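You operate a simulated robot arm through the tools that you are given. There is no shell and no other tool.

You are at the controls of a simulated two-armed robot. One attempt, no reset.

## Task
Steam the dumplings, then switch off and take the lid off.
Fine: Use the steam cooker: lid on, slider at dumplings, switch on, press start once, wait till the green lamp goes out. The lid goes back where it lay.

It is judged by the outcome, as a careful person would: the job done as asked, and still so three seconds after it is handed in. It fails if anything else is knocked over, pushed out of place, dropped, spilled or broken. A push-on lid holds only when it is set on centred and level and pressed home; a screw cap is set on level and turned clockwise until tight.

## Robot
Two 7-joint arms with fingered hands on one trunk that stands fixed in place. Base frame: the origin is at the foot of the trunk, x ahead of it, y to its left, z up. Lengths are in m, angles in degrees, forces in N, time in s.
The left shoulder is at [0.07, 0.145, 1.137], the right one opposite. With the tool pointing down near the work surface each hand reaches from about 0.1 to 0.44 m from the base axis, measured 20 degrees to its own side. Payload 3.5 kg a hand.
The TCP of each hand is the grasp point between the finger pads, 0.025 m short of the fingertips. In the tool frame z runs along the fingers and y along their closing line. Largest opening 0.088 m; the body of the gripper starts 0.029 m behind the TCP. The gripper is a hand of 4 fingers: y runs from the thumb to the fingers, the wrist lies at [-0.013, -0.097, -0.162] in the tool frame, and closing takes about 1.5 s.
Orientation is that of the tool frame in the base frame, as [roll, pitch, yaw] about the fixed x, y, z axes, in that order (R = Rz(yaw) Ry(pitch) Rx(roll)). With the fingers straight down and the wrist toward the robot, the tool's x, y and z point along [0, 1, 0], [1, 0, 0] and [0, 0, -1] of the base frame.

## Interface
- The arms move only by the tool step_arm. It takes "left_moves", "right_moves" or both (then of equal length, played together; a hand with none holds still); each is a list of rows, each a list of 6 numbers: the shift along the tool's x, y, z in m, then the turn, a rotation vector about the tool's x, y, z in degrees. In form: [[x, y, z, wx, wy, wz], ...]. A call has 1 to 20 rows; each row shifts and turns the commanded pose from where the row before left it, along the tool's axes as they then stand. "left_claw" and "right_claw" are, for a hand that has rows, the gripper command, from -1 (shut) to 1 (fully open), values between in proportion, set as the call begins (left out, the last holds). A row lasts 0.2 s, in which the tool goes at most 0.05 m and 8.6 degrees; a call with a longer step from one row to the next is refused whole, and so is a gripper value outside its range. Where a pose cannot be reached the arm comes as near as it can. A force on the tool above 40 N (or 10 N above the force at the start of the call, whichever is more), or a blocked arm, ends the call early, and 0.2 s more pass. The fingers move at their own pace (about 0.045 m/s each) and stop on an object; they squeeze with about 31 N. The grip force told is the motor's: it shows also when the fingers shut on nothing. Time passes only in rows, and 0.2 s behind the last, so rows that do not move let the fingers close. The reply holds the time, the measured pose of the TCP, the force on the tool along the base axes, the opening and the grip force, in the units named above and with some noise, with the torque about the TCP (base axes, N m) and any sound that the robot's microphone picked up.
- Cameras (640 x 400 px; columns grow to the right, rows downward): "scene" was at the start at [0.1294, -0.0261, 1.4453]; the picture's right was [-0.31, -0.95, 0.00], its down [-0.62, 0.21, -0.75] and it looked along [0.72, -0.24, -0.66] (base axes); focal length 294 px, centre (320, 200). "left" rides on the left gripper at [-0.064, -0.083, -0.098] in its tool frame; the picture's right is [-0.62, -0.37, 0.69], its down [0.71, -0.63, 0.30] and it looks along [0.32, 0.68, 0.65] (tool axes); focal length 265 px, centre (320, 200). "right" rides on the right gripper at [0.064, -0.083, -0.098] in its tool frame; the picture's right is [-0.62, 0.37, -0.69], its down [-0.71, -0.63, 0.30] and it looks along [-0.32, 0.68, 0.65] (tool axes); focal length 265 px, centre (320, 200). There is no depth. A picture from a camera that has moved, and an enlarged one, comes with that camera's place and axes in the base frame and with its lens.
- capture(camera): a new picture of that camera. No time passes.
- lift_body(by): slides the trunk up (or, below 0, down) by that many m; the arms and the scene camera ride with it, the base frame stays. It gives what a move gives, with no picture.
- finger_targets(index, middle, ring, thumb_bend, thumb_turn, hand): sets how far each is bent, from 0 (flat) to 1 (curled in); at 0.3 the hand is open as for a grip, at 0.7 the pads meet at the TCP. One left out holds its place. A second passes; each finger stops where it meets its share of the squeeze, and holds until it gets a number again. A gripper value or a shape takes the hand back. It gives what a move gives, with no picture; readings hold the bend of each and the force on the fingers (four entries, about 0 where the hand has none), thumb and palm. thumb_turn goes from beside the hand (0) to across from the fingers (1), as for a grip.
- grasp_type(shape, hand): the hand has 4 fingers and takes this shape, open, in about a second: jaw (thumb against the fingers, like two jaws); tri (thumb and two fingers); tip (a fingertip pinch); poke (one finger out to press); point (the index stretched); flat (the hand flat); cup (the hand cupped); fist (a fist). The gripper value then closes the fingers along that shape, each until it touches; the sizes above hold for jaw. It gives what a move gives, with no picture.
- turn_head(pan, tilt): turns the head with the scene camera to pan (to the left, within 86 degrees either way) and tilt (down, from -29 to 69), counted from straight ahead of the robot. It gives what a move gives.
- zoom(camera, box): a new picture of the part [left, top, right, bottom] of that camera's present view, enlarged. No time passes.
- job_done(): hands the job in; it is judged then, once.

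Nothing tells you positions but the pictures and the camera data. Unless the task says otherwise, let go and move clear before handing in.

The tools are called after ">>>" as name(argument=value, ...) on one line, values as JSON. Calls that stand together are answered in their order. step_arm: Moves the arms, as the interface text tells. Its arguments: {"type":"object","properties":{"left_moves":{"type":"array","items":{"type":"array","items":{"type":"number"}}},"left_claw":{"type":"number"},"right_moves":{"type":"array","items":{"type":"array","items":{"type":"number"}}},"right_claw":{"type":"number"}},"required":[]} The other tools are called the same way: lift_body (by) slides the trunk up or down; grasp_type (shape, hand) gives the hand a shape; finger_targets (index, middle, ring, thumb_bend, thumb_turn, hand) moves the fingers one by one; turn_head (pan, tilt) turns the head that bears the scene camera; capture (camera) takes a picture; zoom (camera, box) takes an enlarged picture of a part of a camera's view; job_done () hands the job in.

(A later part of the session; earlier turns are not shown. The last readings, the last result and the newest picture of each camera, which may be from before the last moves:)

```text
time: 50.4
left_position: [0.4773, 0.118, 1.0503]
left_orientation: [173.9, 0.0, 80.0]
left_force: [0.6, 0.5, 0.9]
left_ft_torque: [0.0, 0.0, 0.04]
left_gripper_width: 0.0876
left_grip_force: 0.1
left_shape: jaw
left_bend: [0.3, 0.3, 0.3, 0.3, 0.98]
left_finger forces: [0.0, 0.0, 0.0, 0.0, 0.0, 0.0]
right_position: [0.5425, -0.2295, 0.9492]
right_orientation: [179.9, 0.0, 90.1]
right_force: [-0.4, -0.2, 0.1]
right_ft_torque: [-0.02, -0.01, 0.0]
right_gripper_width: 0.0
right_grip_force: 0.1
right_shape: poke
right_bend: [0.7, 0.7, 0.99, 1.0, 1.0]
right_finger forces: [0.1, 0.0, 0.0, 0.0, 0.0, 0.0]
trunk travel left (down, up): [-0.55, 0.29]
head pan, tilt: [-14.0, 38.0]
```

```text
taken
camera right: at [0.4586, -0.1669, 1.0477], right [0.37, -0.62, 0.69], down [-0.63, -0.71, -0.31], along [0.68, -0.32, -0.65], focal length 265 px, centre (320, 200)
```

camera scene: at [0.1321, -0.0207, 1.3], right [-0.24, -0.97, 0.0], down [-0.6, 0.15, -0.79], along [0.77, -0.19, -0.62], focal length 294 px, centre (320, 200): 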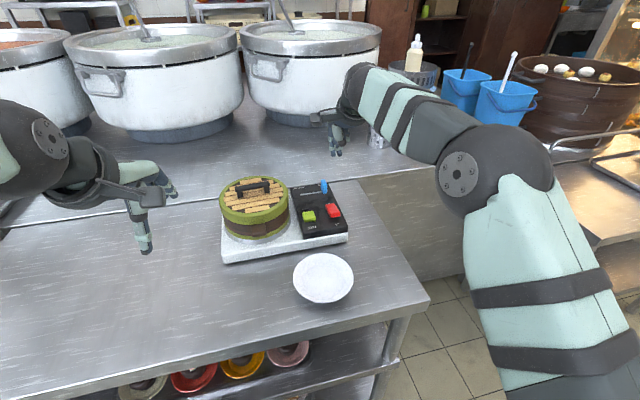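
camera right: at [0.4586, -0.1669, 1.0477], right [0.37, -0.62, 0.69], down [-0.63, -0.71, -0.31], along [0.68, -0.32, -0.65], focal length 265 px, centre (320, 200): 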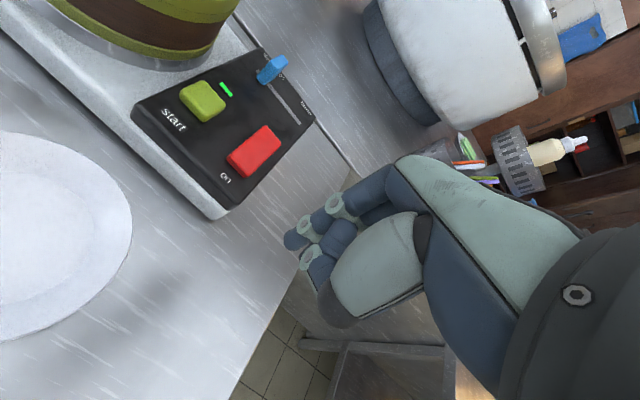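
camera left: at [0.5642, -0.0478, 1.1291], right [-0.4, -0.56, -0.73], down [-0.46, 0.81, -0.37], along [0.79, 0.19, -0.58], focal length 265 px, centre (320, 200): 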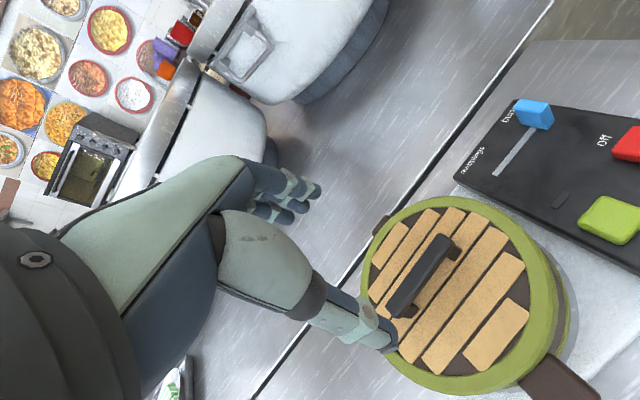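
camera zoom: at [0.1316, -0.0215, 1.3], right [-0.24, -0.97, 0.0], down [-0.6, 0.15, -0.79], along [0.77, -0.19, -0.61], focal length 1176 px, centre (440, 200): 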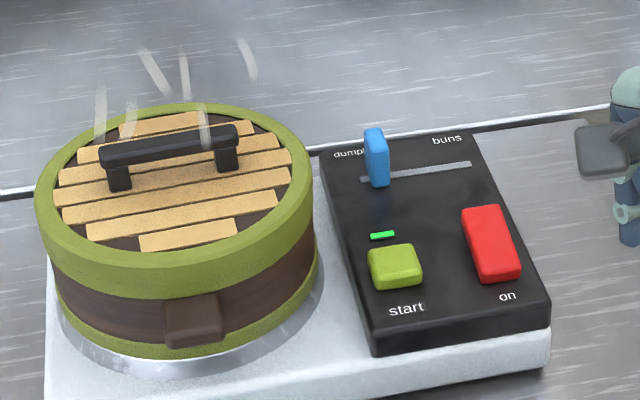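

The green lamp is lit and steam comes out; the basket lid stays in place. I wait and watch the lamp.

>>> step_arm(right_moves=[[0, 0, 0, 0, 0, 0], [0, 0, 0, 0, 0, 0], [0, 0, 0, 0, 0, 0], [0, 0, 0, 0, 0, 0], [0, 0, 0, 0, 0, 0], [0, 0, 0, 0, 0, 0], [0, 0, 0, 0, 0, 0], [0, 0, 0, 0, 0, 0], [0, 0, 0, 0, 0, 0], [0, 0, 0, 0, 0, 0], [0, 0, 0, 0, 0, 0], [0, 0, 0, 0, 0, 0], [0, 0, 0, 0, 0, 0], [0, 0, 0, 0, 0, 0], [0, 0, 0, 0, 0, 0], [0, 0, 0, 0, 0, 0], [0, 0, 0, 0, 0, 0], [0, 0, 0, 0, 0, 0], [0, 0, 0, 0, 0, 0], [0, 0, 0, 0, 0, 0]])

>>> zoom(camera="scene", box=[215, 150, 365, 250])

```text
time: 54.6
left_position: [0.4772, 0.1206, 1.0498]
left_orientation: [174.0, 0.0, 80.0]
left_force: [0.8, 0.1, 0.4]
left_ft_torque: [-0.01, 0.0, -0.04]
left_gripper_width: 0.0879
left_grip_force: 0.1
left_shape: jaw
left_bend: [0.3, 0.3, 0.3, 0.3, 0.98]
left_finger forces: [0.0, 0.1, 0.1, 0.0, 0.1, 0.1]
right_position: [0.545, -0.2271, 0.9489]
right_orientation: [-179.9, 0.0, 90.0]
right_force: [0.6, 0.3, -0.2]
right_ft_torque: [-0.02, 0.02, -0.02]
right_gripper_width: 0.0
right_grip_force: 0.0
right_shape: poke
right_bend: [0.7, 0.7, 0.99, 1.0, 1.0]
right_finger forces: [0.0, 0.1, 0.1, 0.1, 0.0, 0.0]
trunk travel left (down, up): [-0.55, 0.29]
head pan, tilt: [-14.0, 38.0]
```

```text
4.00 times, centred on (290, 200) of scene
camera zoom: at [0.1331, -0.0204, 1.2999], right [-0.24, -0.97, 0.0], down [-0.6, 0.15, -0.79], along [0.76, -0.19, -0.62], focal length 1176 px, centre (440, 200)
```

zoom: 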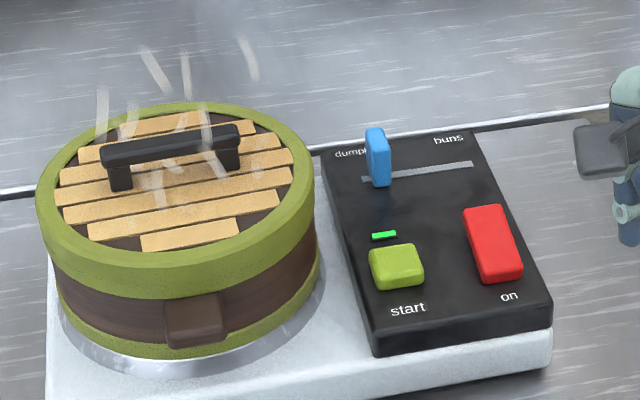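

Still lit and steaming. I keep waiting with the hands still.

>>> step_arm(right_moves=[[0, 0, 0, 0, 0, 0], [0, 0, 0, 0, 0, 0], [0, 0, 0, 0, 0, 0], [0, 0, 0, 0, 0, 0], [0, 0, 0, 0, 0, 0], [0, 0, 0, 0, 0, 0], [0, 0, 0, 0, 0, 0], [0, 0, 0, 0, 0, 0], [0, 0, 0, 0, 0, 0], [0, 0, 0, 0, 0, 0], [0, 0, 0, 0, 0, 0], [0, 0, 0, 0, 0, 0], [0, 0, 0, 0, 0, 0], [0, 0, 0, 0, 0, 0], [0, 0, 0, 0, 0, 0], [0, 0, 0, 0, 0, 0], [0, 0, 0, 0, 0, 0], [0, 0, 0, 0, 0, 0], [0, 0, 0, 0, 0, 0], [0, 0, 0, 0, 0, 0]])

>>> zoom(camera="scene", box=[215, 150, 365, 250])

```text
time: 58.8
left_position: [0.4777, 0.1194, 1.0492]
left_orientation: [174.0, 0.0, 80.0]
left_force: [1.0, -0.4, 0.1]
left_ft_torque: [0.03, 0.0, 0.01]
left_gripper_width: 0.0875
left_grip_force: 0.1
left_shape: jaw
left_bend: [0.3, 0.3, 0.3, 0.3, 0.98]
left_finger forces: [0.0, 0.1, 0.0, 0.1, 0.1, 0.0]
right_position: [0.5444, -0.2275, 0.9482]
right_orientation: [180.0, 0.0, 90.0]
right_force: [0.6, 0.1, -0.2]
right_ft_torque: [-0.02, 0.0, 0.02]
right_gripper_width: 0.0002
right_grip_force: 0.0
right_shape: poke
right_bend: [0.7, 0.7, 0.99, 1.0, 1.0]
right_finger forces: [0.1, 0.0, 0.0, 0.0, 0.0, 0.1]
trunk travel left (down, up): [-0.55, 0.29]
head pan, tilt: [-14.0, 38.0]
```

```text
4.00 times, centred on (290, 200) of scene
camera zoom: at [0.1331, -0.0204, 1.2999], right [-0.24, -0.97, 0.0], down [-0.6, 0.15, -0.79], along [0.76, -0.19, -0.62], focal length 1176 px, centre (440, 200)
```

zoom: 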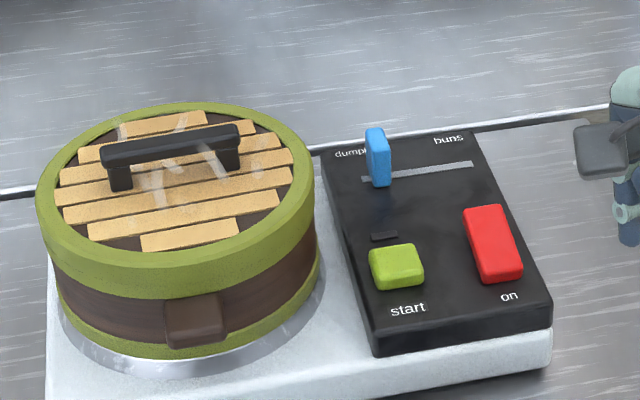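

The green lamp has gone out and the steam is fading. Now I switch off: bring the fingertips over the far half of the red rocker.

>>> step_arm(right_moves=[[0.0124, 0.0264, 0, 0, 0, 0], [0.0124, 0.0264, 0, 0, 0, 0], [0.0124, 0.0264, 0, 0, 0, 0], [0.0124, 0.0264, 0, 0, 0, 0], [0, 0, 0.02, 0, 0, 0], [0, 0, 0.017, 0, 0, 0], [0, 0, 0, 0, 0, 0]])

>>> zoom(camera="scene", box=[265, 160, 365, 240])

>>> capture(camera="right")

```text
time: 60.4
left_position: [0.4787, 0.12, 1.049]
left_orientation: [174.1, 0.0, 80.1]
left_force: [0.3, 0.0, 0.3]
left_ft_torque: [0.01, 0.01, 0.02]
left_gripper_width: 0.0879
left_grip_force: 0.1
left_shape: jaw
left_bend: [0.3, 0.3, 0.3, 0.3, 0.98]
left_finger forces: [0.0, 0.1, 0.0, 0.0, 0.0, 0.1]
right_position: [0.6529, -0.179, 0.9111]
right_orientation: [180.0, 0.0, 90.1]
right_force: [-0.1, -0.5, -0.3]
right_ft_torque: [0.0, -0.01, 0.01]
right_gripper_width: 0.0001
right_grip_force: 0.1
right_shape: poke
right_bend: [0.7, 0.7, 0.99, 1.0, 1.0]
right_finger forces: [0.0, 0.0, 0.0, 0.0, 0.0, 0.1]
trunk travel left (down, up): [-0.55, 0.29]
head pan, tilt: [-14.0, 38.0]
```

```text
5.00 times, centred on (315, 200) of scene
camera zoom: at [0.1328, -0.0203, 1.2999], right [-0.24, -0.97, 0.0], down [-0.6, 0.15, -0.79], along [0.76, -0.19, -0.62], focal length 1470 px, centre (345, 200)
```

zoom: 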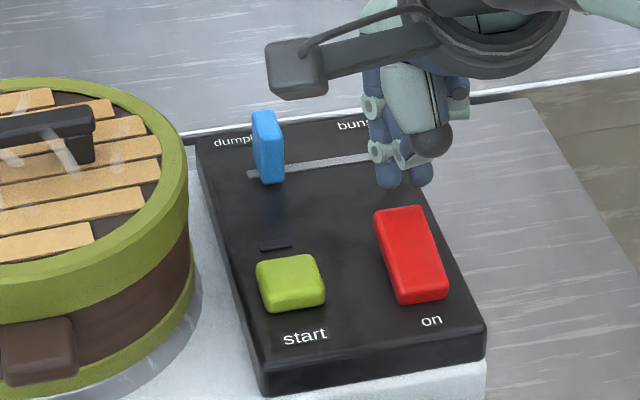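

```text
taken
camera right: at [0.5678, -0.116, 1.0109], right [0.37, -0.62, 0.69], down [-0.63, -0.71, -0.3], along [0.68, -0.32, -0.65], focal length 265 px, centre (320, 200)
```

right: 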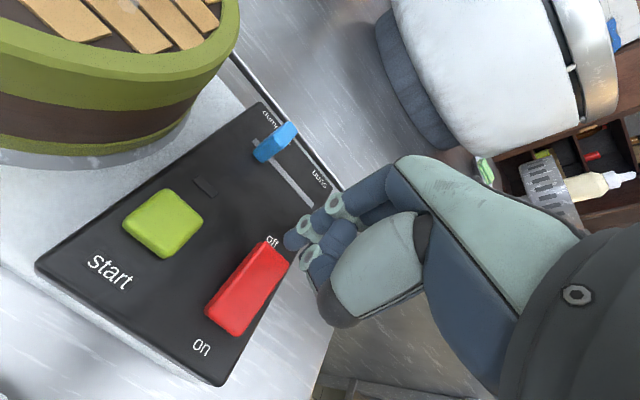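

The tips are at the far edge of the rocker, so I come 7 mm nearer and press down.

>>> step_arm(right_moves=[[0, -0.007, 0, 0, 0, 0], [0, 0, 0.009, 0, 0, 0], [0, 0, 0.004, 0, 0, 0], [0, 0, 0.002, 0, 0, 0], [0, 0, 0.002, 0, 0, 0], [0, 0, 0, 0, 0, 0]])

>>> zoom(camera="scene", box=[265, 160, 365, 240])

```text
time: 61.8
left_position: [0.4786, 0.1207, 1.0505]
left_orientation: [174.0, 0.0, 80.0]
left_force: [-0.7, -0.5, -0.1]
left_ft_torque: [-0.02, -0.01, 0.02]
left_gripper_width: 0.0872
left_grip_force: 0.2
left_shape: jaw
left_bend: [0.3, 0.3, 0.3, 0.3, 0.98]
left_finger forces: [0.1, 0.0, 0.1, 0.0, 0.0, 0.0]
right_position: [0.6444, -0.1806, 0.8937]
right_orientation: [-179.9, 0.0, 90.0]
right_force: [0.2, 0.5, 1.2]
right_ft_torque: [0.01, -0.01, 0.02]
right_gripper_width: 0.0001
right_grip_force: 0.0
right_shape: poke
right_bend: [0.7, 0.7, 0.99, 1.0, 1.0]
right_finger forces: [0.0, 1.9, 0.1, 0.0, 0.0, 0.1]
trunk travel left (down, up): [-0.55, 0.29]
head pan, tilt: [-14.0, 38.0]
```

```text
5.00 times, centred on (315, 200) of scene
camera zoom: at [0.1329, -0.0203, 1.2999], right [-0.24, -0.97, 0.0], down [-0.6, 0.15, -0.79], along [0.76, -0.19, -0.62], focal length 1470 px, centre (345, 200)
```

zoom: 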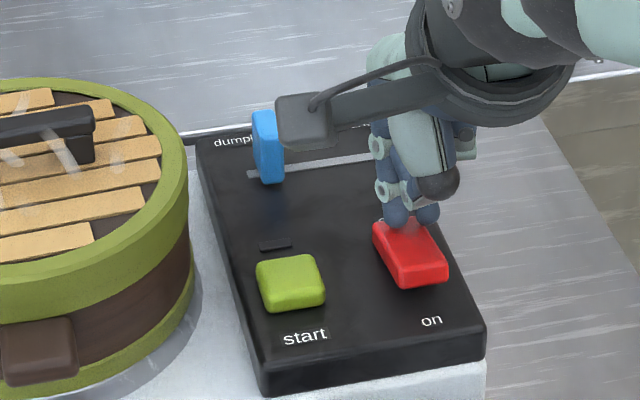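

The rocker has tipped back to "off". One more light push to be sure, then I lift away to the right.

>>> step_arm(right_moves=[[0, 0, 0.002, 0, 0, 0], [0, 0, 0, 0, 0, 0]])

>>> step_arm(right_moves=[[0, 0, -0.01, 0, 0, 0], [0, 0, -0.02, 0, 0, 0], [-0.01, 0, -0.03, 0, 0, 0], [-0.03, -0.03, -0.02, 0, 0, 0], [-0.03, -0.03, -0.02, 0, 0, 0], [-0.03, -0.03, -0.02, 0, 0, 0], [-0.02, -0.03, -0.01, 0, 0, 0], [0, -0.02, 0, 0, 0, 0]])

>>> zoom(camera="scene", box=[215, 150, 365, 250])

>>> capture(camera="right")

```text
time: 62.4
left_position: [0.477, 0.1199, 1.0505]
left_orientation: [174.0, 0.0, 80.1]
left_force: [-0.1, 0.5, 1.3]
left_ft_torque: [0.0, 0.03, 0.0]
left_gripper_width: 0.0877
left_grip_force: 0.2
left_shape: jaw
left_bend: [0.3, 0.3, 0.3, 0.3, 0.98]
left_finger forces: [0.0, 0.1, 0.0, 0.1, 0.1, 0.0]
right_position: [0.6449, -0.1799, 0.8948]
right_orientation: [179.7, -0.1, 90.0]
right_force: [2.6, 0.1, 9.4]
right_ft_torque: [-0.09, -0.09, 0.01]
right_gripper_width: 0.0
right_grip_force: 0.0
right_shape: poke
right_bend: [0.7, 0.7, 0.99, 1.0, 1.0]
right_finger forces: [0.0, 9.7, 0.0, 0.1, 0.1, 0.0]
trunk travel left (down, up): [-0.55, 0.29]
head pan, tilt: [-14.0, 38.0]
```

```text
time: 64.2
left_position: [0.4788, 0.1207, 1.048]
left_orientation: [174.0, 0.1, 80.0]
left_force: [-0.3, -0.5, -0.1]
left_ft_torque: [-0.01, -0.02, -0.01]
left_gripper_width: 0.0876
left_grip_force: 0.1
left_shape: jaw
left_bend: [0.3, 0.3, 0.3, 0.3, 0.98]
left_finger forces: [0.0, 0.1, 0.0, 0.0, 0.0, 0.0]
right_position: [0.503, -0.299, 1.0259]
right_orientation: [-180.0, 0.1, 90.0]
right_force: [0.0, 0.1, 0.1]
right_ft_torque: [-0.03, 0.0, 0.01]
right_gripper_width: 0.0
right_grip_force: 0.0
right_shape: poke
right_bend: [0.7, 0.7, 0.99, 1.0, 1.0]
right_finger forces: [0.0, 0.0, 0.0, 0.0, 0.1, 0.0]
trunk travel left (down, up): [-0.55, 0.29]
head pan, tilt: [-14.0, 38.0]
```

```text
4.00 times, centred on (290, 200) of scene
camera zoom: at [0.1331, -0.0187, 1.2999], right [-0.24, -0.97, 0.0], down [-0.6, 0.15, -0.79], along [0.76, -0.19, -0.62], focal length 1176 px, centre (440, 200)
```

zoom: 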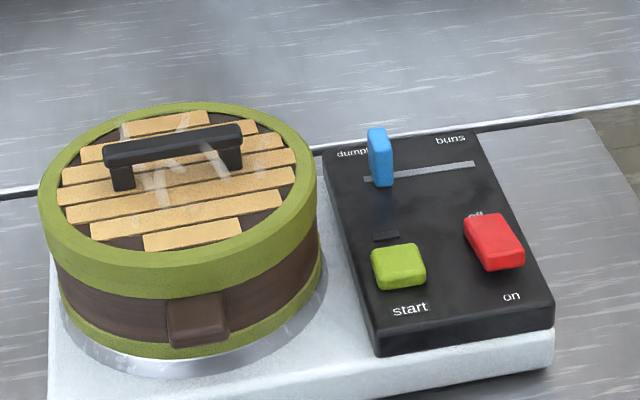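

```text
taken
camera right: at [0.4185, -0.2356, 1.1241], right [0.37, -0.62, 0.69], down [-0.63, -0.71, -0.3], along [0.68, -0.32, -0.65], focal length 265 px, centre (320, 200)
```

right: 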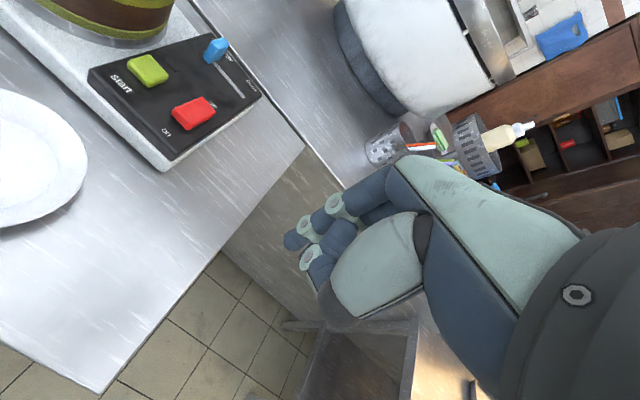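

The cooker is off. Now I bring the left hand back above the lid handle along the way it left.

>>> step_arm(left_moves=[[-0.0124, 0.029, 0.0045, 0, 0, 0], [-0.0124, 0.029, 0.0045, 0, 0, 0], [-0.0124, 0.029, 0.0045, 0, 0, 0], [-0.0124, 0.029, 0.0045, 0, 0, 0], [-0.0124, 0.029, 0.0045, 0, 0, 0], [-0.0124, 0.029, 0.0045, 0, 0, 0], [-0.0124, 0.029, 0.0045, 0, 0, 0], [0, -0.0063, 0.06, 0, 0, 0], [0, 0, 0, 0, 0, 0]])

```text
refused: row 8 steps farther than a row can; nothing moved
```

>>> step_arm(left_moves=[[-0.0124, 0.029, 0.0045, 0, 0, 0], [-0.0124, 0.029, 0.0045, 0, 0, 0], [-0.0124, 0.029, 0.0045, 0, 0, 0], [-0.0124, 0.029, 0.0045, 0, 0, 0], [-0.0124, 0.029, 0.0045, 0, 0, 0], [-0.0124, 0.029, 0.0045, 0, 0, 0], [-0.0124, 0.029, 0.0045, 0, 0, 0], [0, -0.0032, 0.03, 0, 0, 0], [0, -0.0021, 0.02, 0, 0, 0], [0, 0, 0, 0, 0, 0]])

>>> turn_head(pan=-3, tilt=35)

>>> zoom(camera="scene", box=[257, 158, 357, 238])

>>> capture(camera="left")

```text
time: 66.4
left_position: [0.6652, -0.0008, 0.9888]
left_orientation: [174.1, -0.1, 80.0]
left_force: [-0.1, -0.5, -0.3]
left_ft_torque: [-0.01, 0.01, 0.0]
left_gripper_width: 0.0876
left_grip_force: 0.1
left_shape: jaw
left_bend: [0.3, 0.3, 0.3, 0.3, 0.98]
left_finger forces: [0.1, 0.1, 0.0, 0.0, 0.0, 0.0]
right_position: [0.503, -0.299, 1.0248]
right_orientation: [180.0, 0.0, 90.0]
right_force: [-0.9, -0.8, 0.1]
right_ft_torque: [0.0, 0.0, 0.0]
right_gripper_width: 0.0
right_grip_force: 0.0
right_shape: poke
right_bend: [0.7, 0.7, 0.99, 1.0, 1.0]
right_finger forces: [0.0, 0.1, 0.1, 0.1, 0.0, 0.0]
trunk travel left (down, up): [-0.55, 0.29]
head pan, tilt: [-14.0, 38.0]
```

```text
time: 67.1
left_position: [0.666, -0.002, 0.9891]
left_orientation: [174.1, -0.1, 80.1]
left_force: [-0.9, -0.3, 0.6]
left_ft_torque: [-0.01, 0.02, 0.01]
left_gripper_width: 0.0877
left_grip_force: 0.1
left_shape: jaw
left_bend: [0.3, 0.3, 0.3, 0.3, 0.98]
left_finger forces: [0.0, 0.0, 0.0, 0.1, 0.0, 0.0]
right_position: [0.5036, -0.2999, 1.0235]
right_orientation: [180.0, -0.1, 90.0]
right_force: [0.2, 1.6, 0.8]
right_ft_torque: [-0.02, -0.02, -0.03]
right_gripper_width: 0.0
right_grip_force: 0.0
right_shape: poke
right_bend: [0.7, 0.7, 0.99, 1.0, 1.0]
right_finger forces: [0.0, 0.0, 0.1, 0.0, 0.0, 0.0]
trunk travel left (down, up): [-0.55, 0.29]
head pan, tilt: [-3.0, 35.0]
```

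```text
5.00 times, centred on (307, 198) of scene
camera zoom: at [0.1373, -0.0043, 1.3044], right [-0.05, -1.0, 0.0], down [-0.57, 0.03, -0.82], along [0.82, -0.04, -0.57], focal length 1470 px, centre (385, 210)
```

zoom: 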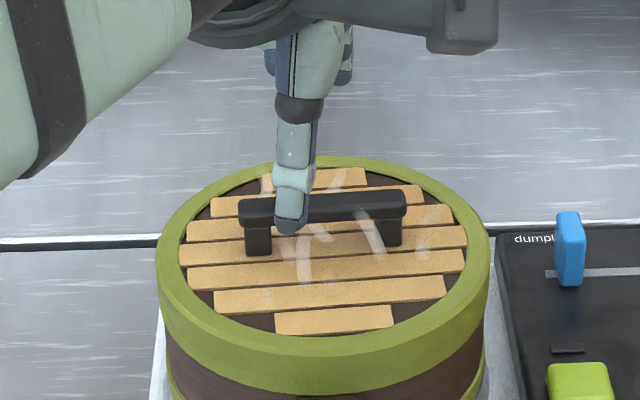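

```text
taken
camera left: at [0.5627, -0.0472, 1.0782], right [-0.4, -0.56, -0.73], down [-0.46, 0.81, -0.37], along [0.79, 0.19, -0.58], focal length 265 px, centre (320, 200)
```

left: 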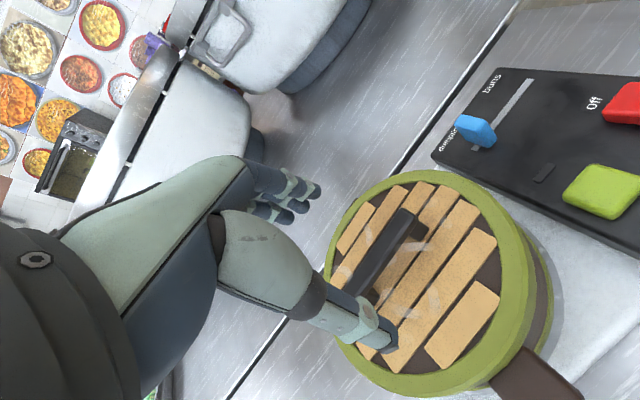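

The handle is straight below the hand, bar angle matching as at the release. I lower to just above the earlier grip height and close part way.

>>> step_arm(left_moves=[[-0.0005, -0.0021, 0.02, 0, 0, 0], [-0.0005, -0.0015, 0.014, 0, 0, 0], [0, -0.0005, 0.005, 0, 0, 0], [0, 0, 0, 0, 0, 0]])

>>> step_arm(left_moves=[[0, 0, 0, 0, 0, 0], [0, 0, 0, 0, 0, 0], [0, 0, 0, 0, 0, 0], [0, 0, 0, 0, 0, 0]], left_claw=-0.3)

>>> zoom(camera="left", box=[230, 140, 430, 320])

>>> zoom(camera="scene", box=[257, 158, 357, 238])

```text
time: 68.1
left_position: [0.665, -0.0029, 0.9494]
left_orientation: [174.1, 0.0, 79.9]
left_force: [-0.6, -0.1, 0.9]
left_ft_torque: [0.0, -0.02, 0.0]
left_gripper_width: 0.0876
left_grip_force: 0.0
left_shape: jaw
left_bend: [0.3, 0.3, 0.3, 0.3, 0.98]
left_finger forces: [0.0, 0.0, 0.0, 0.0, 0.0, 0.0]
right_position: [0.5025, -0.2998, 1.0241]
right_orientation: [-179.9, 0.1, 89.9]
right_force: [1.0, -0.5, -0.2]
right_ft_torque: [0.0, 0.01, 0.0]
right_gripper_width: 0.0
right_grip_force: 0.0
right_shape: poke
right_bend: [0.7, 0.7, 0.99, 1.0, 1.0]
right_finger forces: [0.0, 0.0, 0.1, 0.0, 0.1, 0.0]
trunk travel left (down, up): [-0.55, 0.29]
head pan, tilt: [-3.0, 35.0]
```

```text
time: 69.1
left_position: [0.6642, -0.0025, 0.9498]
left_orientation: [174.0, 0.0, 79.9]
left_force: [-0.2, 0.1, 0.8]
left_ft_torque: [0.02, -0.02, 0.01]
left_gripper_width: 0.0311
left_grip_force: 0.1
left_shape: jaw
left_bend: [0.74, 0.51, 0.48, 0.73, 1.0]
left_finger forces: [0.0, 0.1, 0.1, 0.1, 0.0, 0.1]
right_position: [0.5034, -0.2987, 1.0245]
right_orientation: [180.0, 0.0, 90.1]
right_force: [0.6, -0.2, -0.4]
right_ft_torque: [0.0, 0.01, -0.01]
right_gripper_width: 0.0
right_grip_force: 0.0
right_shape: poke
right_bend: [0.7, 0.7, 0.99, 1.0, 1.0]
right_finger forces: [0.0, 0.0, 0.1, 0.1, 0.0, 0.1]
trunk travel left (down, up): [-0.55, 0.29]
head pan, tilt: [-3.0, 35.0]
```

```text
2.22 times, centred on (330, 230) of left
camera zoom: at [0.562, -0.0497, 1.0387], right [-0.4, -0.56, -0.73], down [-0.46, 0.81, -0.37], along [0.79, 0.19, -0.58], focal length 590 px, centre (298, 133)
```

zoom: 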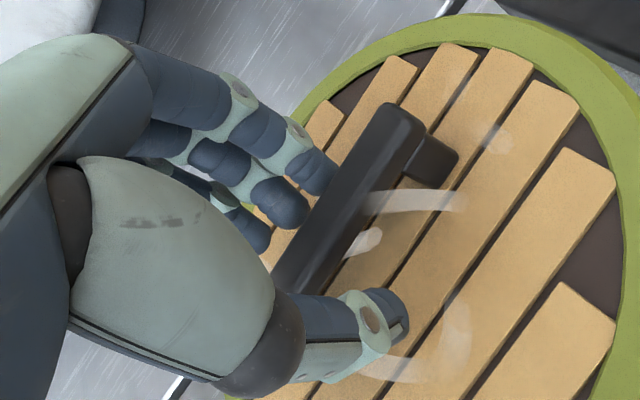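

```text
5.00 times, centred on (307, 198) of scene
camera zoom: at [0.1373, -0.0042, 1.3044], right [-0.05, -1.0, 0.0], down [-0.57, 0.03, -0.82], along [0.82, -0.04, -0.57], focal length 1470 px, centre (385, 210)
```

zoom: 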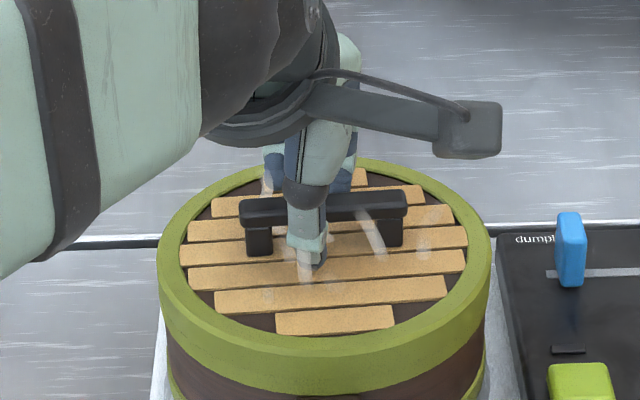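

The fingers straddle the bar without touching. I close fully while sinking a few millimetres, so that the closing fingers do not pull the lid up.

>>> step_arm(left_moves=[[0, -0.0002, 0.002, 0, 0, 0], [0, -0.0003, 0.003, 0, 0, 0], [0, -0.0002, 0.002, 0, 0, 0], [0, 0, 0, 0, 0, 0], [0, 0, 0, 0, 0, 0], [0, 0, 0, 0, 0, 0]], left_claw=-1)

>>> zoom(camera="left", box=[230, 140, 530, 400])

>>> zoom(camera="scene", box=[257, 158, 357, 238])

```text
time: 70.5
left_position: [0.6659, -0.0027, 0.9436]
left_orientation: [174.0, 0.1, 80.0]
left_force: [-0.2, 0.3, -0.6]
left_ft_torque: [-0.02, -0.01, 0.0]
left_gripper_width: 0.0111
left_grip_force: 31.2
left_shape: jaw
left_bend: [0.74, 0.71, 0.7, 0.81, 1.0]
left_finger forces: [18.6, 3.8, 3.0, 0.1, 30.2, 0.1]
right_position: [0.5041, -0.2994, 1.0244]
right_orientation: [-180.0, -0.1, 90.0]
right_force: [-0.2, 0.0, -0.6]
right_ft_torque: [-0.01, -0.01, 0.02]
right_gripper_width: 0.0
right_grip_force: 0.0
right_shape: poke
right_bend: [0.7, 0.7, 0.99, 1.0, 1.0]
right_finger forces: [0.0, 0.0, 0.0, 0.0, 0.0, 0.0]
trunk travel left (down, up): [-0.55, 0.29]
head pan, tilt: [-3.0, 35.0]
```

```text
1.54 times, centred on (380, 270) of left
camera zoom: at [0.5627, -0.0495, 1.0321], right [-0.4, -0.56, -0.73], down [-0.46, 0.81, -0.37], along [0.79, 0.19, -0.58], focal length 408 px, centre (228, 92)
```

zoom: 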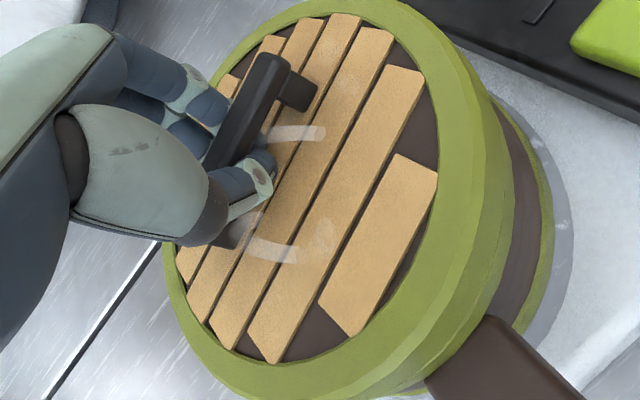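

```text
5.00 times, centred on (307, 198) of scene
camera zoom: at [0.1375, -0.0042, 1.3044], right [-0.05, -1.0, 0.0], down [-0.57, 0.03, -0.82], along [0.82, -0.04, -0.57], focal length 1470 px, centre (385, 210)
```

zoom: 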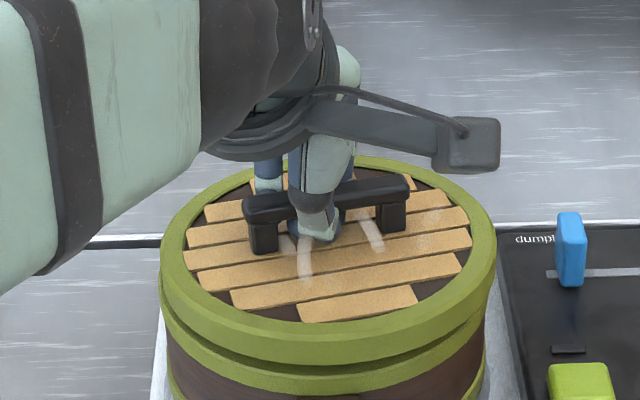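

The grip took hold and the lid has already come loose from the rim, the basket unmoved. I lift it slowly straight up.

>>> step_arm(left_moves=[[0, 0.0005, -0.005, 0, 0, 0], [0, 0.0005, -0.005, 0, 0, 0], [0, 0.001, -0.01, 0, 0, 0], [0, 0, 0, 0, 0, 0]])

>>> zoom(camera="scene", box=[247, 158, 367, 258])

```text
time: 71.5
left_position: [0.666, -0.0035, 0.9626]
left_orientation: [174.0, 0.1, 79.9]
left_force: [0.3, -1.0, -1.9]
left_ft_torque: [-0.04, -0.01, 0.01]
left_gripper_width: 0.011
left_grip_force: 30.9
left_shape: jaw
left_bend: [0.74, 0.71, 0.7, 0.81, 1.0]
left_finger forces: [18.8, 3.8, 3.0, 0.0, 30.3, 0.1]
right_position: [0.5036, -0.3001, 1.0249]
right_orientation: [180.0, 0.0, 90.0]
right_force: [-0.1, -0.1, 0.8]
right_ft_torque: [0.0, 0.0, -0.03]
right_gripper_width: 0.0
right_grip_force: 0.0
right_shape: poke
right_bend: [0.7, 0.7, 0.99, 1.0, 1.0]
right_finger forces: [0.1, 0.0, 0.0, 0.1, 0.0, 0.0]
trunk travel left (down, up): [-0.55, 0.29]
head pan, tilt: [-3.0, 35.0]
```

```text
4.00 times, centred on (307, 208) of scene
camera zoom: at [0.1376, -0.0042, 1.3044], right [-0.05, -1.0, 0.0], down [-0.57, 0.03, -0.82], along [0.82, -0.04, -0.57], focal length 1176 px, centre (372, 168)
```

zoom: 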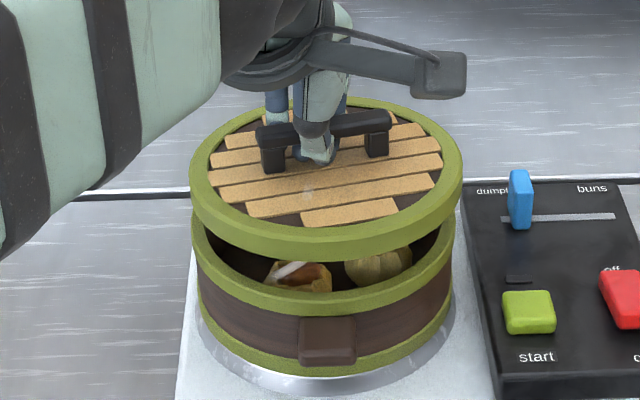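

The lid comes away freely and the dumplings beneath look cooked. I lift on and measure how the lid hangs.

>>> step_arm(left_moves=[[0, 0.0024, -0.0232, 0, 0, 0], [0, 0.0031, -0.03, 0, 0, 0], [0, 0.0031, -0.03, 0, 0, 0], [0, 0, 0, 0, 0, 0]])

>>> zoom(camera="scene", box=[262, 140, 352, 196])

>>> zoom(camera="scene", box=[247, 158, 367, 258])

```text
time: 72.5
left_position: [0.6664, -0.0041, 1.0473]
left_orientation: [173.9, 0.0, 80.0]
left_force: [-0.3, 0.1, -1.4]
left_ft_torque: [0.02, 0.0, 0.0]
left_gripper_width: 0.0112
left_grip_force: 31.4
left_shape: jaw
left_bend: [0.74, 0.71, 0.7, 0.81, 1.0]
left_finger forces: [19.7, 3.7, 3.1, 0.0, 31.2, 0.1]
right_position: [0.5034, -0.3002, 1.0244]
right_orientation: [180.0, 0.0, 90.0]
right_force: [0.8, -0.6, -0.2]
right_ft_torque: [-0.01, 0.01, -0.01]
right_gripper_width: 0.0001
right_grip_force: 0.1
right_shape: poke
right_bend: [0.7, 0.7, 0.99, 1.0, 1.0]
right_finger forces: [0.1, 0.0, 0.0, 0.1, 0.1, 0.0]
trunk travel left (down, up): [-0.55, 0.29]
head pan, tilt: [-3.0, 35.0]
```

```text
7.11 times, centred on (307, 168) of scene
camera zoom: at [0.1377, -0.0041, 1.3044], right [-0.05, -1.0, 0.0], down [-0.57, 0.03, -0.82], along [0.82, -0.04, -0.57], focal length 2091 px, centre (412, 428)
```

zoom: 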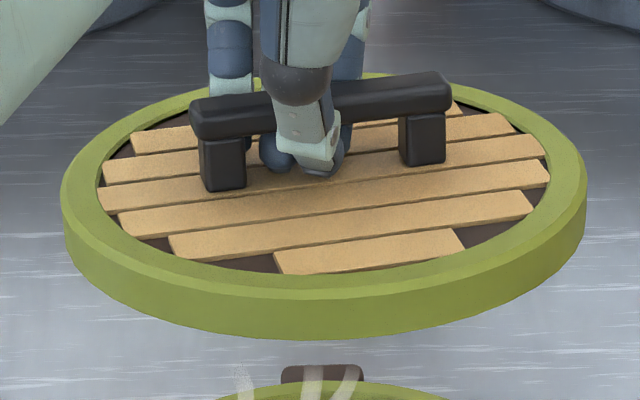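

```text
4.00 times, centred on (307, 208) of scene
camera zoom: at [0.1377, -0.0041, 1.3044], right [-0.05, -1.0, 0.0], down [-0.57, 0.03, -0.82], along [0.82, -0.04, -0.57], focal length 1176 px, centre (372, 168)
```

zoom: 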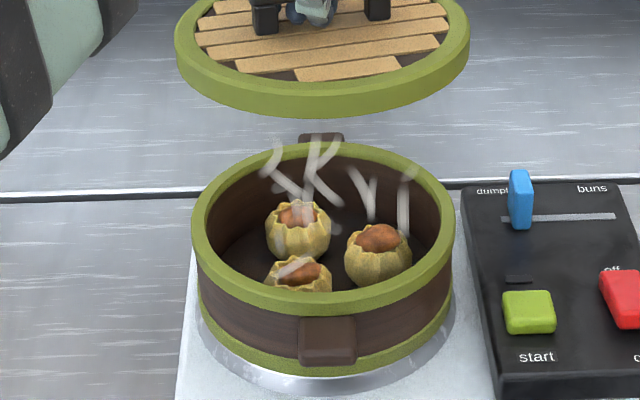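

>>> zoom(camera="scene", box=[266, 146, 314, 176])

>>> zoom(camera="scene", box=[302, 146, 350, 176])

>>> zoom(camera="scene", box=[284, 164, 332, 194])

```text
13.33 times, centred on (290, 161) of scene
camera zoom: at [0.1377, -0.0041, 1.3044], right [-0.05, -1.0, 0.0], down [-0.57, 0.03, -0.82], along [0.82, -0.04, -0.57], focal length 3920 px, centre (720, 720)
```

zoom: 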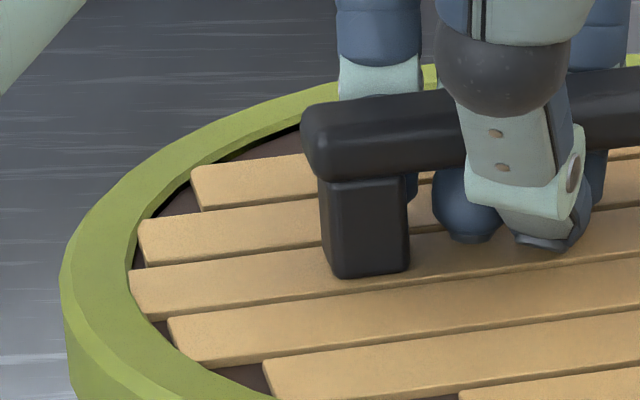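

```text
13.33 times, centred on (326, 161) of scene
camera zoom: at [0.1377, -0.0041, 1.3044], right [-0.05, -1.0, 0.0], down [-0.57, 0.03, -0.82], along [0.82, -0.04, -0.57], focal length 3920 px, centre (240, 720)
```

zoom: 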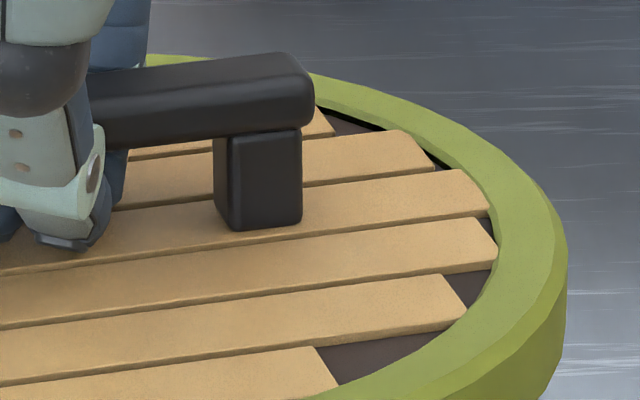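

```text
13.33 times, centred on (308, 179) of scene
camera zoom: at [0.1377, -0.0041, 1.3044], right [-0.05, -1.0, 0.0], down [-0.57, 0.03, -0.82], along [0.82, -0.04, -0.57], focal length 3920 px, centre (480, 480)
```

zoom: 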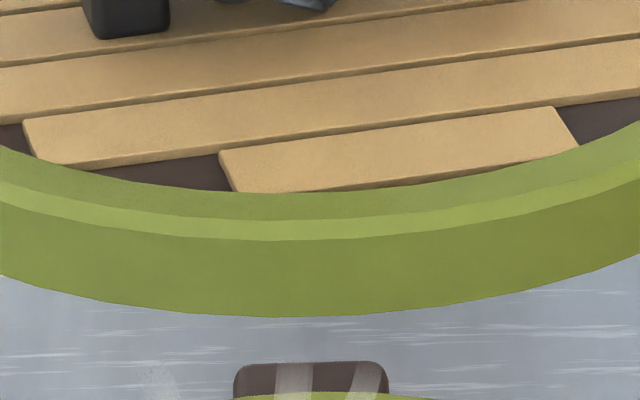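

The dumplings are cooked. The lid hangs about 4° nose-up and about 2° up on its right; I level it with a small wrist turn and check.

>>> step_arm(left_moves=[[0, 0, 0, -3.49, 2.63, 0.28], [0, 0, 0, 0, 0, 0], [0, 0, 0, 0, 0, 0]])

>>> zoom(camera="scene", box=[266, 142, 314, 172])

>>> zoom(camera="scene", box=[302, 142, 350, 172])

>>> zoom(camera="scene", box=[284, 166, 332, 196])

```text
time: 73.3
left_position: [0.6663, -0.0042, 1.0472]
left_orientation: [170.4, -2.7, 80.1]
left_force: [-0.2, 0.0, -0.3]
left_ft_torque: [0.01, -0.02, 0.02]
left_gripper_width: 0.0111
left_grip_force: 30.3
left_shape: jaw
left_bend: [0.74, 0.71, 0.7, 0.81, 1.0]
left_finger forces: [20.4, 3.9, 2.9, 0.0, 31.8, 0.0]
right_position: [0.505, -0.2999, 1.0237]
right_orientation: [180.0, 0.0, 89.9]
right_force: [0.3, -0.6, -0.1]
right_ft_torque: [-0.02, 0.01, 0.02]
right_gripper_width: 0.0
right_grip_force: 0.0
right_shape: poke
right_bend: [0.7, 0.7, 0.99, 1.0, 1.0]
right_finger forces: [0.1, 0.1, 0.0, 0.1, 0.1, 0.1]
trunk travel left (down, up): [-0.55, 0.29]
head pan, tilt: [-3.0, 35.0]
```

```text
13.33 times, centred on (290, 157) of scene
camera zoom: at [0.1373, -0.0043, 1.3044], right [-0.05, -1.0, 0.0], down [-0.57, 0.03, -0.82], along [0.82, -0.04, -0.57], focal length 3920 px, centre (720, 773)
```

zoom: 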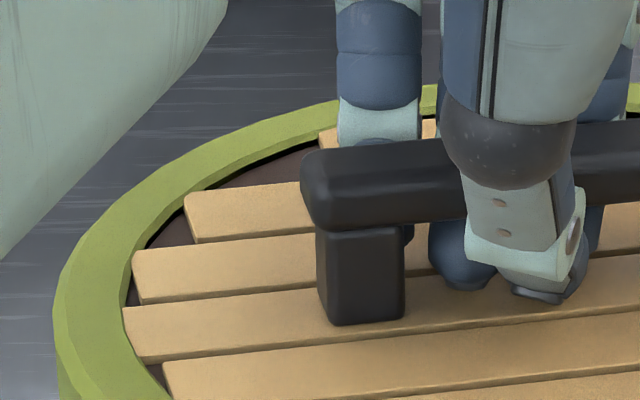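

```text
13.33 times, centred on (326, 157) of scene
camera zoom: at [0.1373, -0.0043, 1.3044], right [-0.05, -1.0, 0.0], down [-0.57, 0.03, -0.82], along [0.82, -0.04, -0.57], focal length 3920 px, centre (240, 773)
```

zoom: 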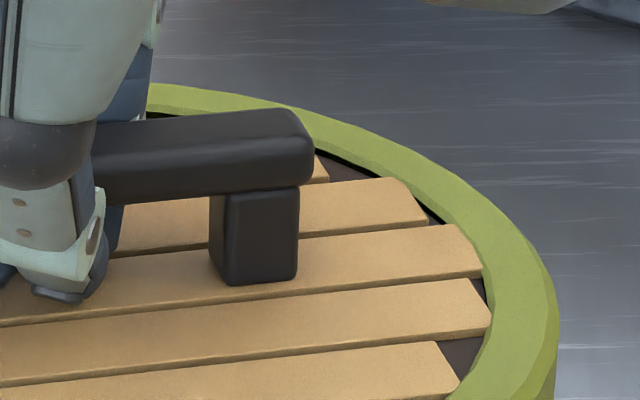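

```text
13.33 times, centred on (308, 181) of scene
camera zoom: at [0.1373, -0.0043, 1.3044], right [-0.05, -1.0, 0.0], down [-0.57, 0.03, -0.82], along [0.82, -0.04, -0.57], focal length 3920 px, centre (480, 453)
```

zoom: 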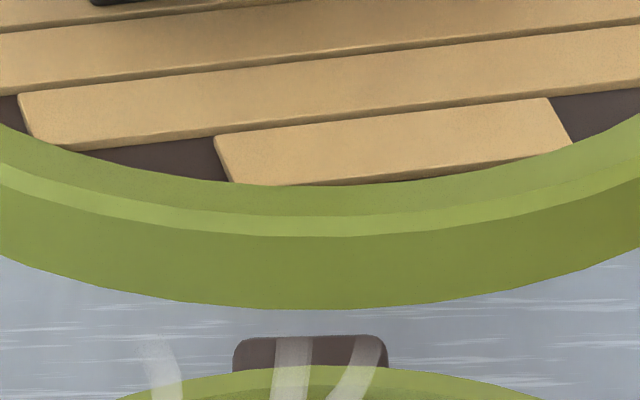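

The lid is level now, its centre about 3.5 mm ahead of the grasp point. I carry it back over the spot where it lay (centre 0.491, 0.0925), turning it back by 4°.

>>> step_arm(left_moves=[[0, 0, 0, -0.188, -0.666, 3.94], [0.00721, -0.02894, 0.00227, 0, 0, 0], [0.00721, -0.02894, 0.00227, 0, 0, 0], [0.00721, -0.02894, 0.00227, 0, 0, 0], [0.00721, -0.02894, 0.00227, 0, 0, 0], [0.00721, -0.02894, 0.00227, 0, 0, 0], [0.00721, -0.02894, 0.00227, 0, 0, 0], [0.00721, -0.02894, 0.00227, 0, 0, 0], [0, 0, 0, 0, 0, 0]])

>>> turn_head(pan=-5, tilt=45)

>>> capture(camera="scene")

>>> capture(camera="left")

```text
time: 75.3
left_position: [0.4849, 0.0943, 0.9996]
left_orientation: [170.4, -2.7, 76.0]
left_force: [0.0, -0.1, 0.6]
left_ft_torque: [0.01, 0.0, 0.02]
left_gripper_width: 0.0115
left_grip_force: 31.3
left_shape: jaw
left_bend: [0.74, 0.71, 0.7, 0.81, 1.0]
left_finger forces: [21.8, 4.9, 2.6, 0.1, 31.7, 0.1]
right_position: [0.5019, -0.2997, 1.0232]
right_orientation: [180.0, -0.1, 90.0]
right_force: [-0.1, -0.1, 0.7]
right_ft_torque: [-0.02, 0.01, 0.02]
right_gripper_width: 0.0
right_grip_force: 0.1
right_shape: poke
right_bend: [0.7, 0.7, 0.99, 1.0, 1.0]
right_finger forces: [0.0, 0.0, 0.0, 0.0, 0.1, 0.0]
trunk travel left (down, up): [-0.55, 0.29]
head pan, tilt: [-3.0, 35.0]
```

```text
time: 76.0
left_position: [0.4852, 0.0953, 1.0004]
left_orientation: [170.5, -2.6, 76.0]
left_force: [0.3, 1.4, -0.4]
left_ft_torque: [0.03, -0.01, 0.0]
left_gripper_width: 0.0113
left_grip_force: 30.9
left_shape: jaw
left_bend: [0.74, 0.71, 0.7, 0.81, 1.0]
left_finger forces: [21.8, 4.8, 2.7, 0.0, 31.7, 0.0]
right_position: [0.5035, -0.3008, 1.0238]
right_orientation: [179.9, 0.0, 90.1]
right_force: [-0.9, -0.4, -0.1]
right_ft_torque: [-0.01, 0.01, -0.01]
right_gripper_width: 0.0002
right_grip_force: 0.0
right_shape: poke
right_bend: [0.7, 0.7, 0.99, 1.0, 1.0]
right_finger forces: [0.1, 0.1, 0.0, 0.1, 0.1, 0.0]
trunk travel left (down, up): [-0.55, 0.29]
head pan, tilt: [-5.0, 45.0]
```

```text
taken
camera scene: at [0.1304, -0.0064, 1.2896], right [-0.09, -1.0, 0.0], down [-0.7, 0.06, -0.71], along [0.7, -0.06, -0.71], focal length 294 px, centre (320, 200)
```

scene: 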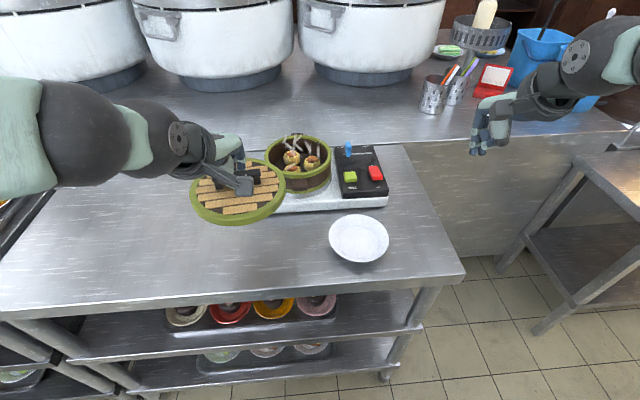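

```text
taken
camera left: at [0.3734, 0.054, 1.0792], right [-0.38, -0.51, -0.77], down [-0.38, 0.85, -0.37], along [0.84, 0.15, -0.52], focal length 265 px, centre (320, 200)
```

left: 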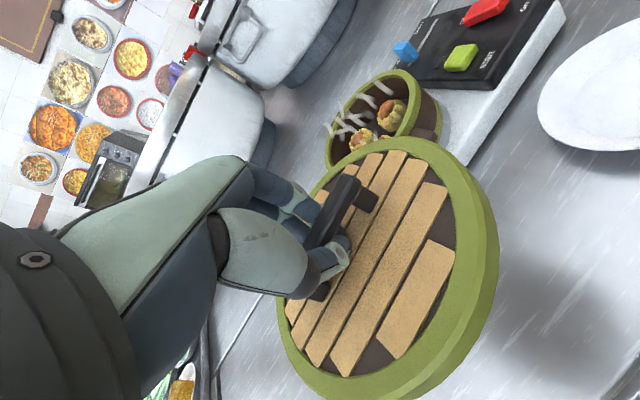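

The lid hangs over its old spot. I lower it to about a centimetre above the table.

>>> step_arm(left_moves=[[-0.00103, -0.00363, 0.02387, 0, 0, 0], [-0.00103, -0.00363, 0.02387, 0, 0, 0], [-0.00103, -0.00363, 0.02387, 0, 0, 0], [-0.00103, -0.00363, 0.02387, 0, 0, 0], [-0.00103, -0.00363, 0.02387, 0, 0, 0], [-0.00103, -0.00363, 0.02387, 0, 0, 0], [0, 0, 0, 0, 0, 0]])

>>> zoom(camera="scene", box=[200, 200, 320, 290])

>>> capture(camera="left")

```text
time: 77.6
left_position: [0.4894, 0.0942, 0.855]
left_orientation: [170.5, -2.6, 76.1]
left_force: [-0.4, -0.1, -0.8]
left_ft_torque: [0.02, 0.0, 0.0]
left_gripper_width: 0.0114
left_grip_force: 30.3
left_shape: jaw
left_bend: [0.74, 0.71, 0.7, 0.81, 1.0]
left_finger forces: [22.5, 5.6, 2.6, 0.0, 33.3, 0.1]
right_position: [0.5045, -0.2999, 1.025]
right_orientation: [-180.0, 0.0, 90.0]
right_force: [0.4, 0.4, -0.3]
right_ft_torque: [-0.02, -0.02, -0.02]
right_gripper_width: 0.0
right_grip_force: 0.0
right_shape: poke
right_bend: [0.7, 0.7, 0.99, 1.0, 1.0]
right_finger forces: [0.1, 0.0, 0.1, 0.0, 0.1, 0.0]
trunk travel left (down, up): [-0.55, 0.29]
head pan, tilt: [-5.0, 45.0]
```

```text
4.44 times, centred on (260, 245) of scene
camera zoom: at [0.1299, -0.0065, 1.2897], right [-0.09, -1.0, 0.0], down [-0.7, 0.06, -0.71], along [0.7, -0.06, -0.71], focal length 1307 px, centre (587, 0)
```

zoom: 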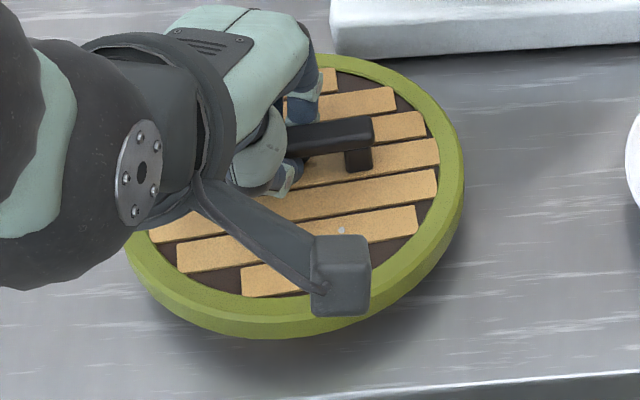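

```text
taken
camera left: at [0.3762, 0.0528, 0.9349], right [-0.38, -0.51, -0.77], down [-0.38, 0.85, -0.37], along [0.84, 0.15, -0.52], focal length 265 px, centre (320, 200)
```

left: 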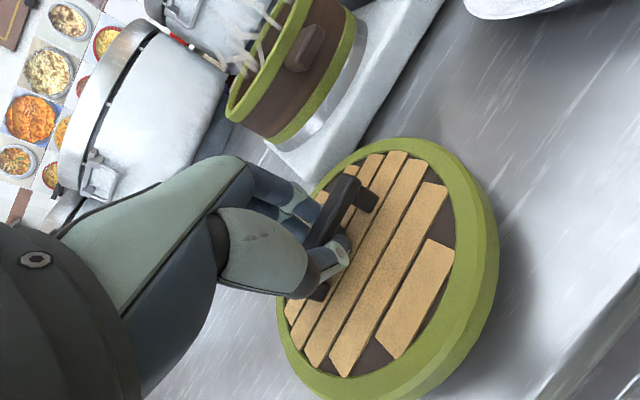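

About 12 mm to go and the outline matches its old place within 2 mm. I correct slightly and lower in small steps.

>>> step_arm(left_moves=[[0.0007, -0.0012, 0.004, 0, 0, 0], [0.0003, -0.001, 0.004, 0, 0, 0], [-0.0001, -0.0003, 0.002, 0, 0, 0], [0, 0, 0, 0, 0, 0]])

>>> zoom(camera="scene", box=[200, 200, 320, 290])

```text
time: 78.6
left_position: [0.4883, 0.0972, 0.8451]
left_orientation: [170.4, -2.6, 76.1]
left_force: [-0.5, 0.6, 4.9]
left_ft_torque: [-0.14, -0.18, -0.01]
left_gripper_width: 0.0116
left_grip_force: 30.8
left_shape: jaw
left_bend: [0.74, 0.71, 0.7, 0.81, 1.0]
left_finger forces: [29.2, 4.5, 2.5, 0.0, 38.2, 0.1]
right_position: [0.5017, -0.2994, 1.0249]
right_orientation: [180.0, 0.0, 90.0]
right_force: [-0.3, -0.9, 0.0]
right_ft_torque: [-0.02, -0.02, -0.03]
right_gripper_width: 0.0001
right_grip_force: 0.0
right_shape: poke
right_bend: [0.7, 0.7, 0.99, 1.0, 1.0]
right_finger forces: [0.0, 0.0, 0.0, 0.1, 0.1, 0.0]
trunk travel left (down, up): [-0.55, 0.29]
head pan, tilt: [-5.0, 45.0]
```

```text
4.44 times, centred on (260, 245) of scene
camera zoom: at [0.1296, -0.0064, 1.2898], right [-0.09, -1.0, 0.0], down [-0.7, 0.06, -0.71], along [0.7, -0.06, -0.71], focal length 1307 px, centre (587, 0)
```

zoom: 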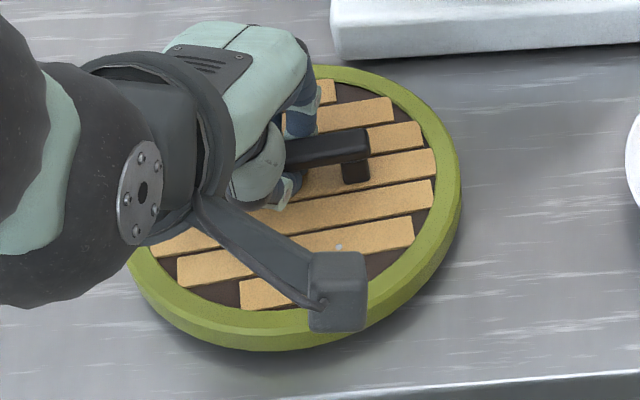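

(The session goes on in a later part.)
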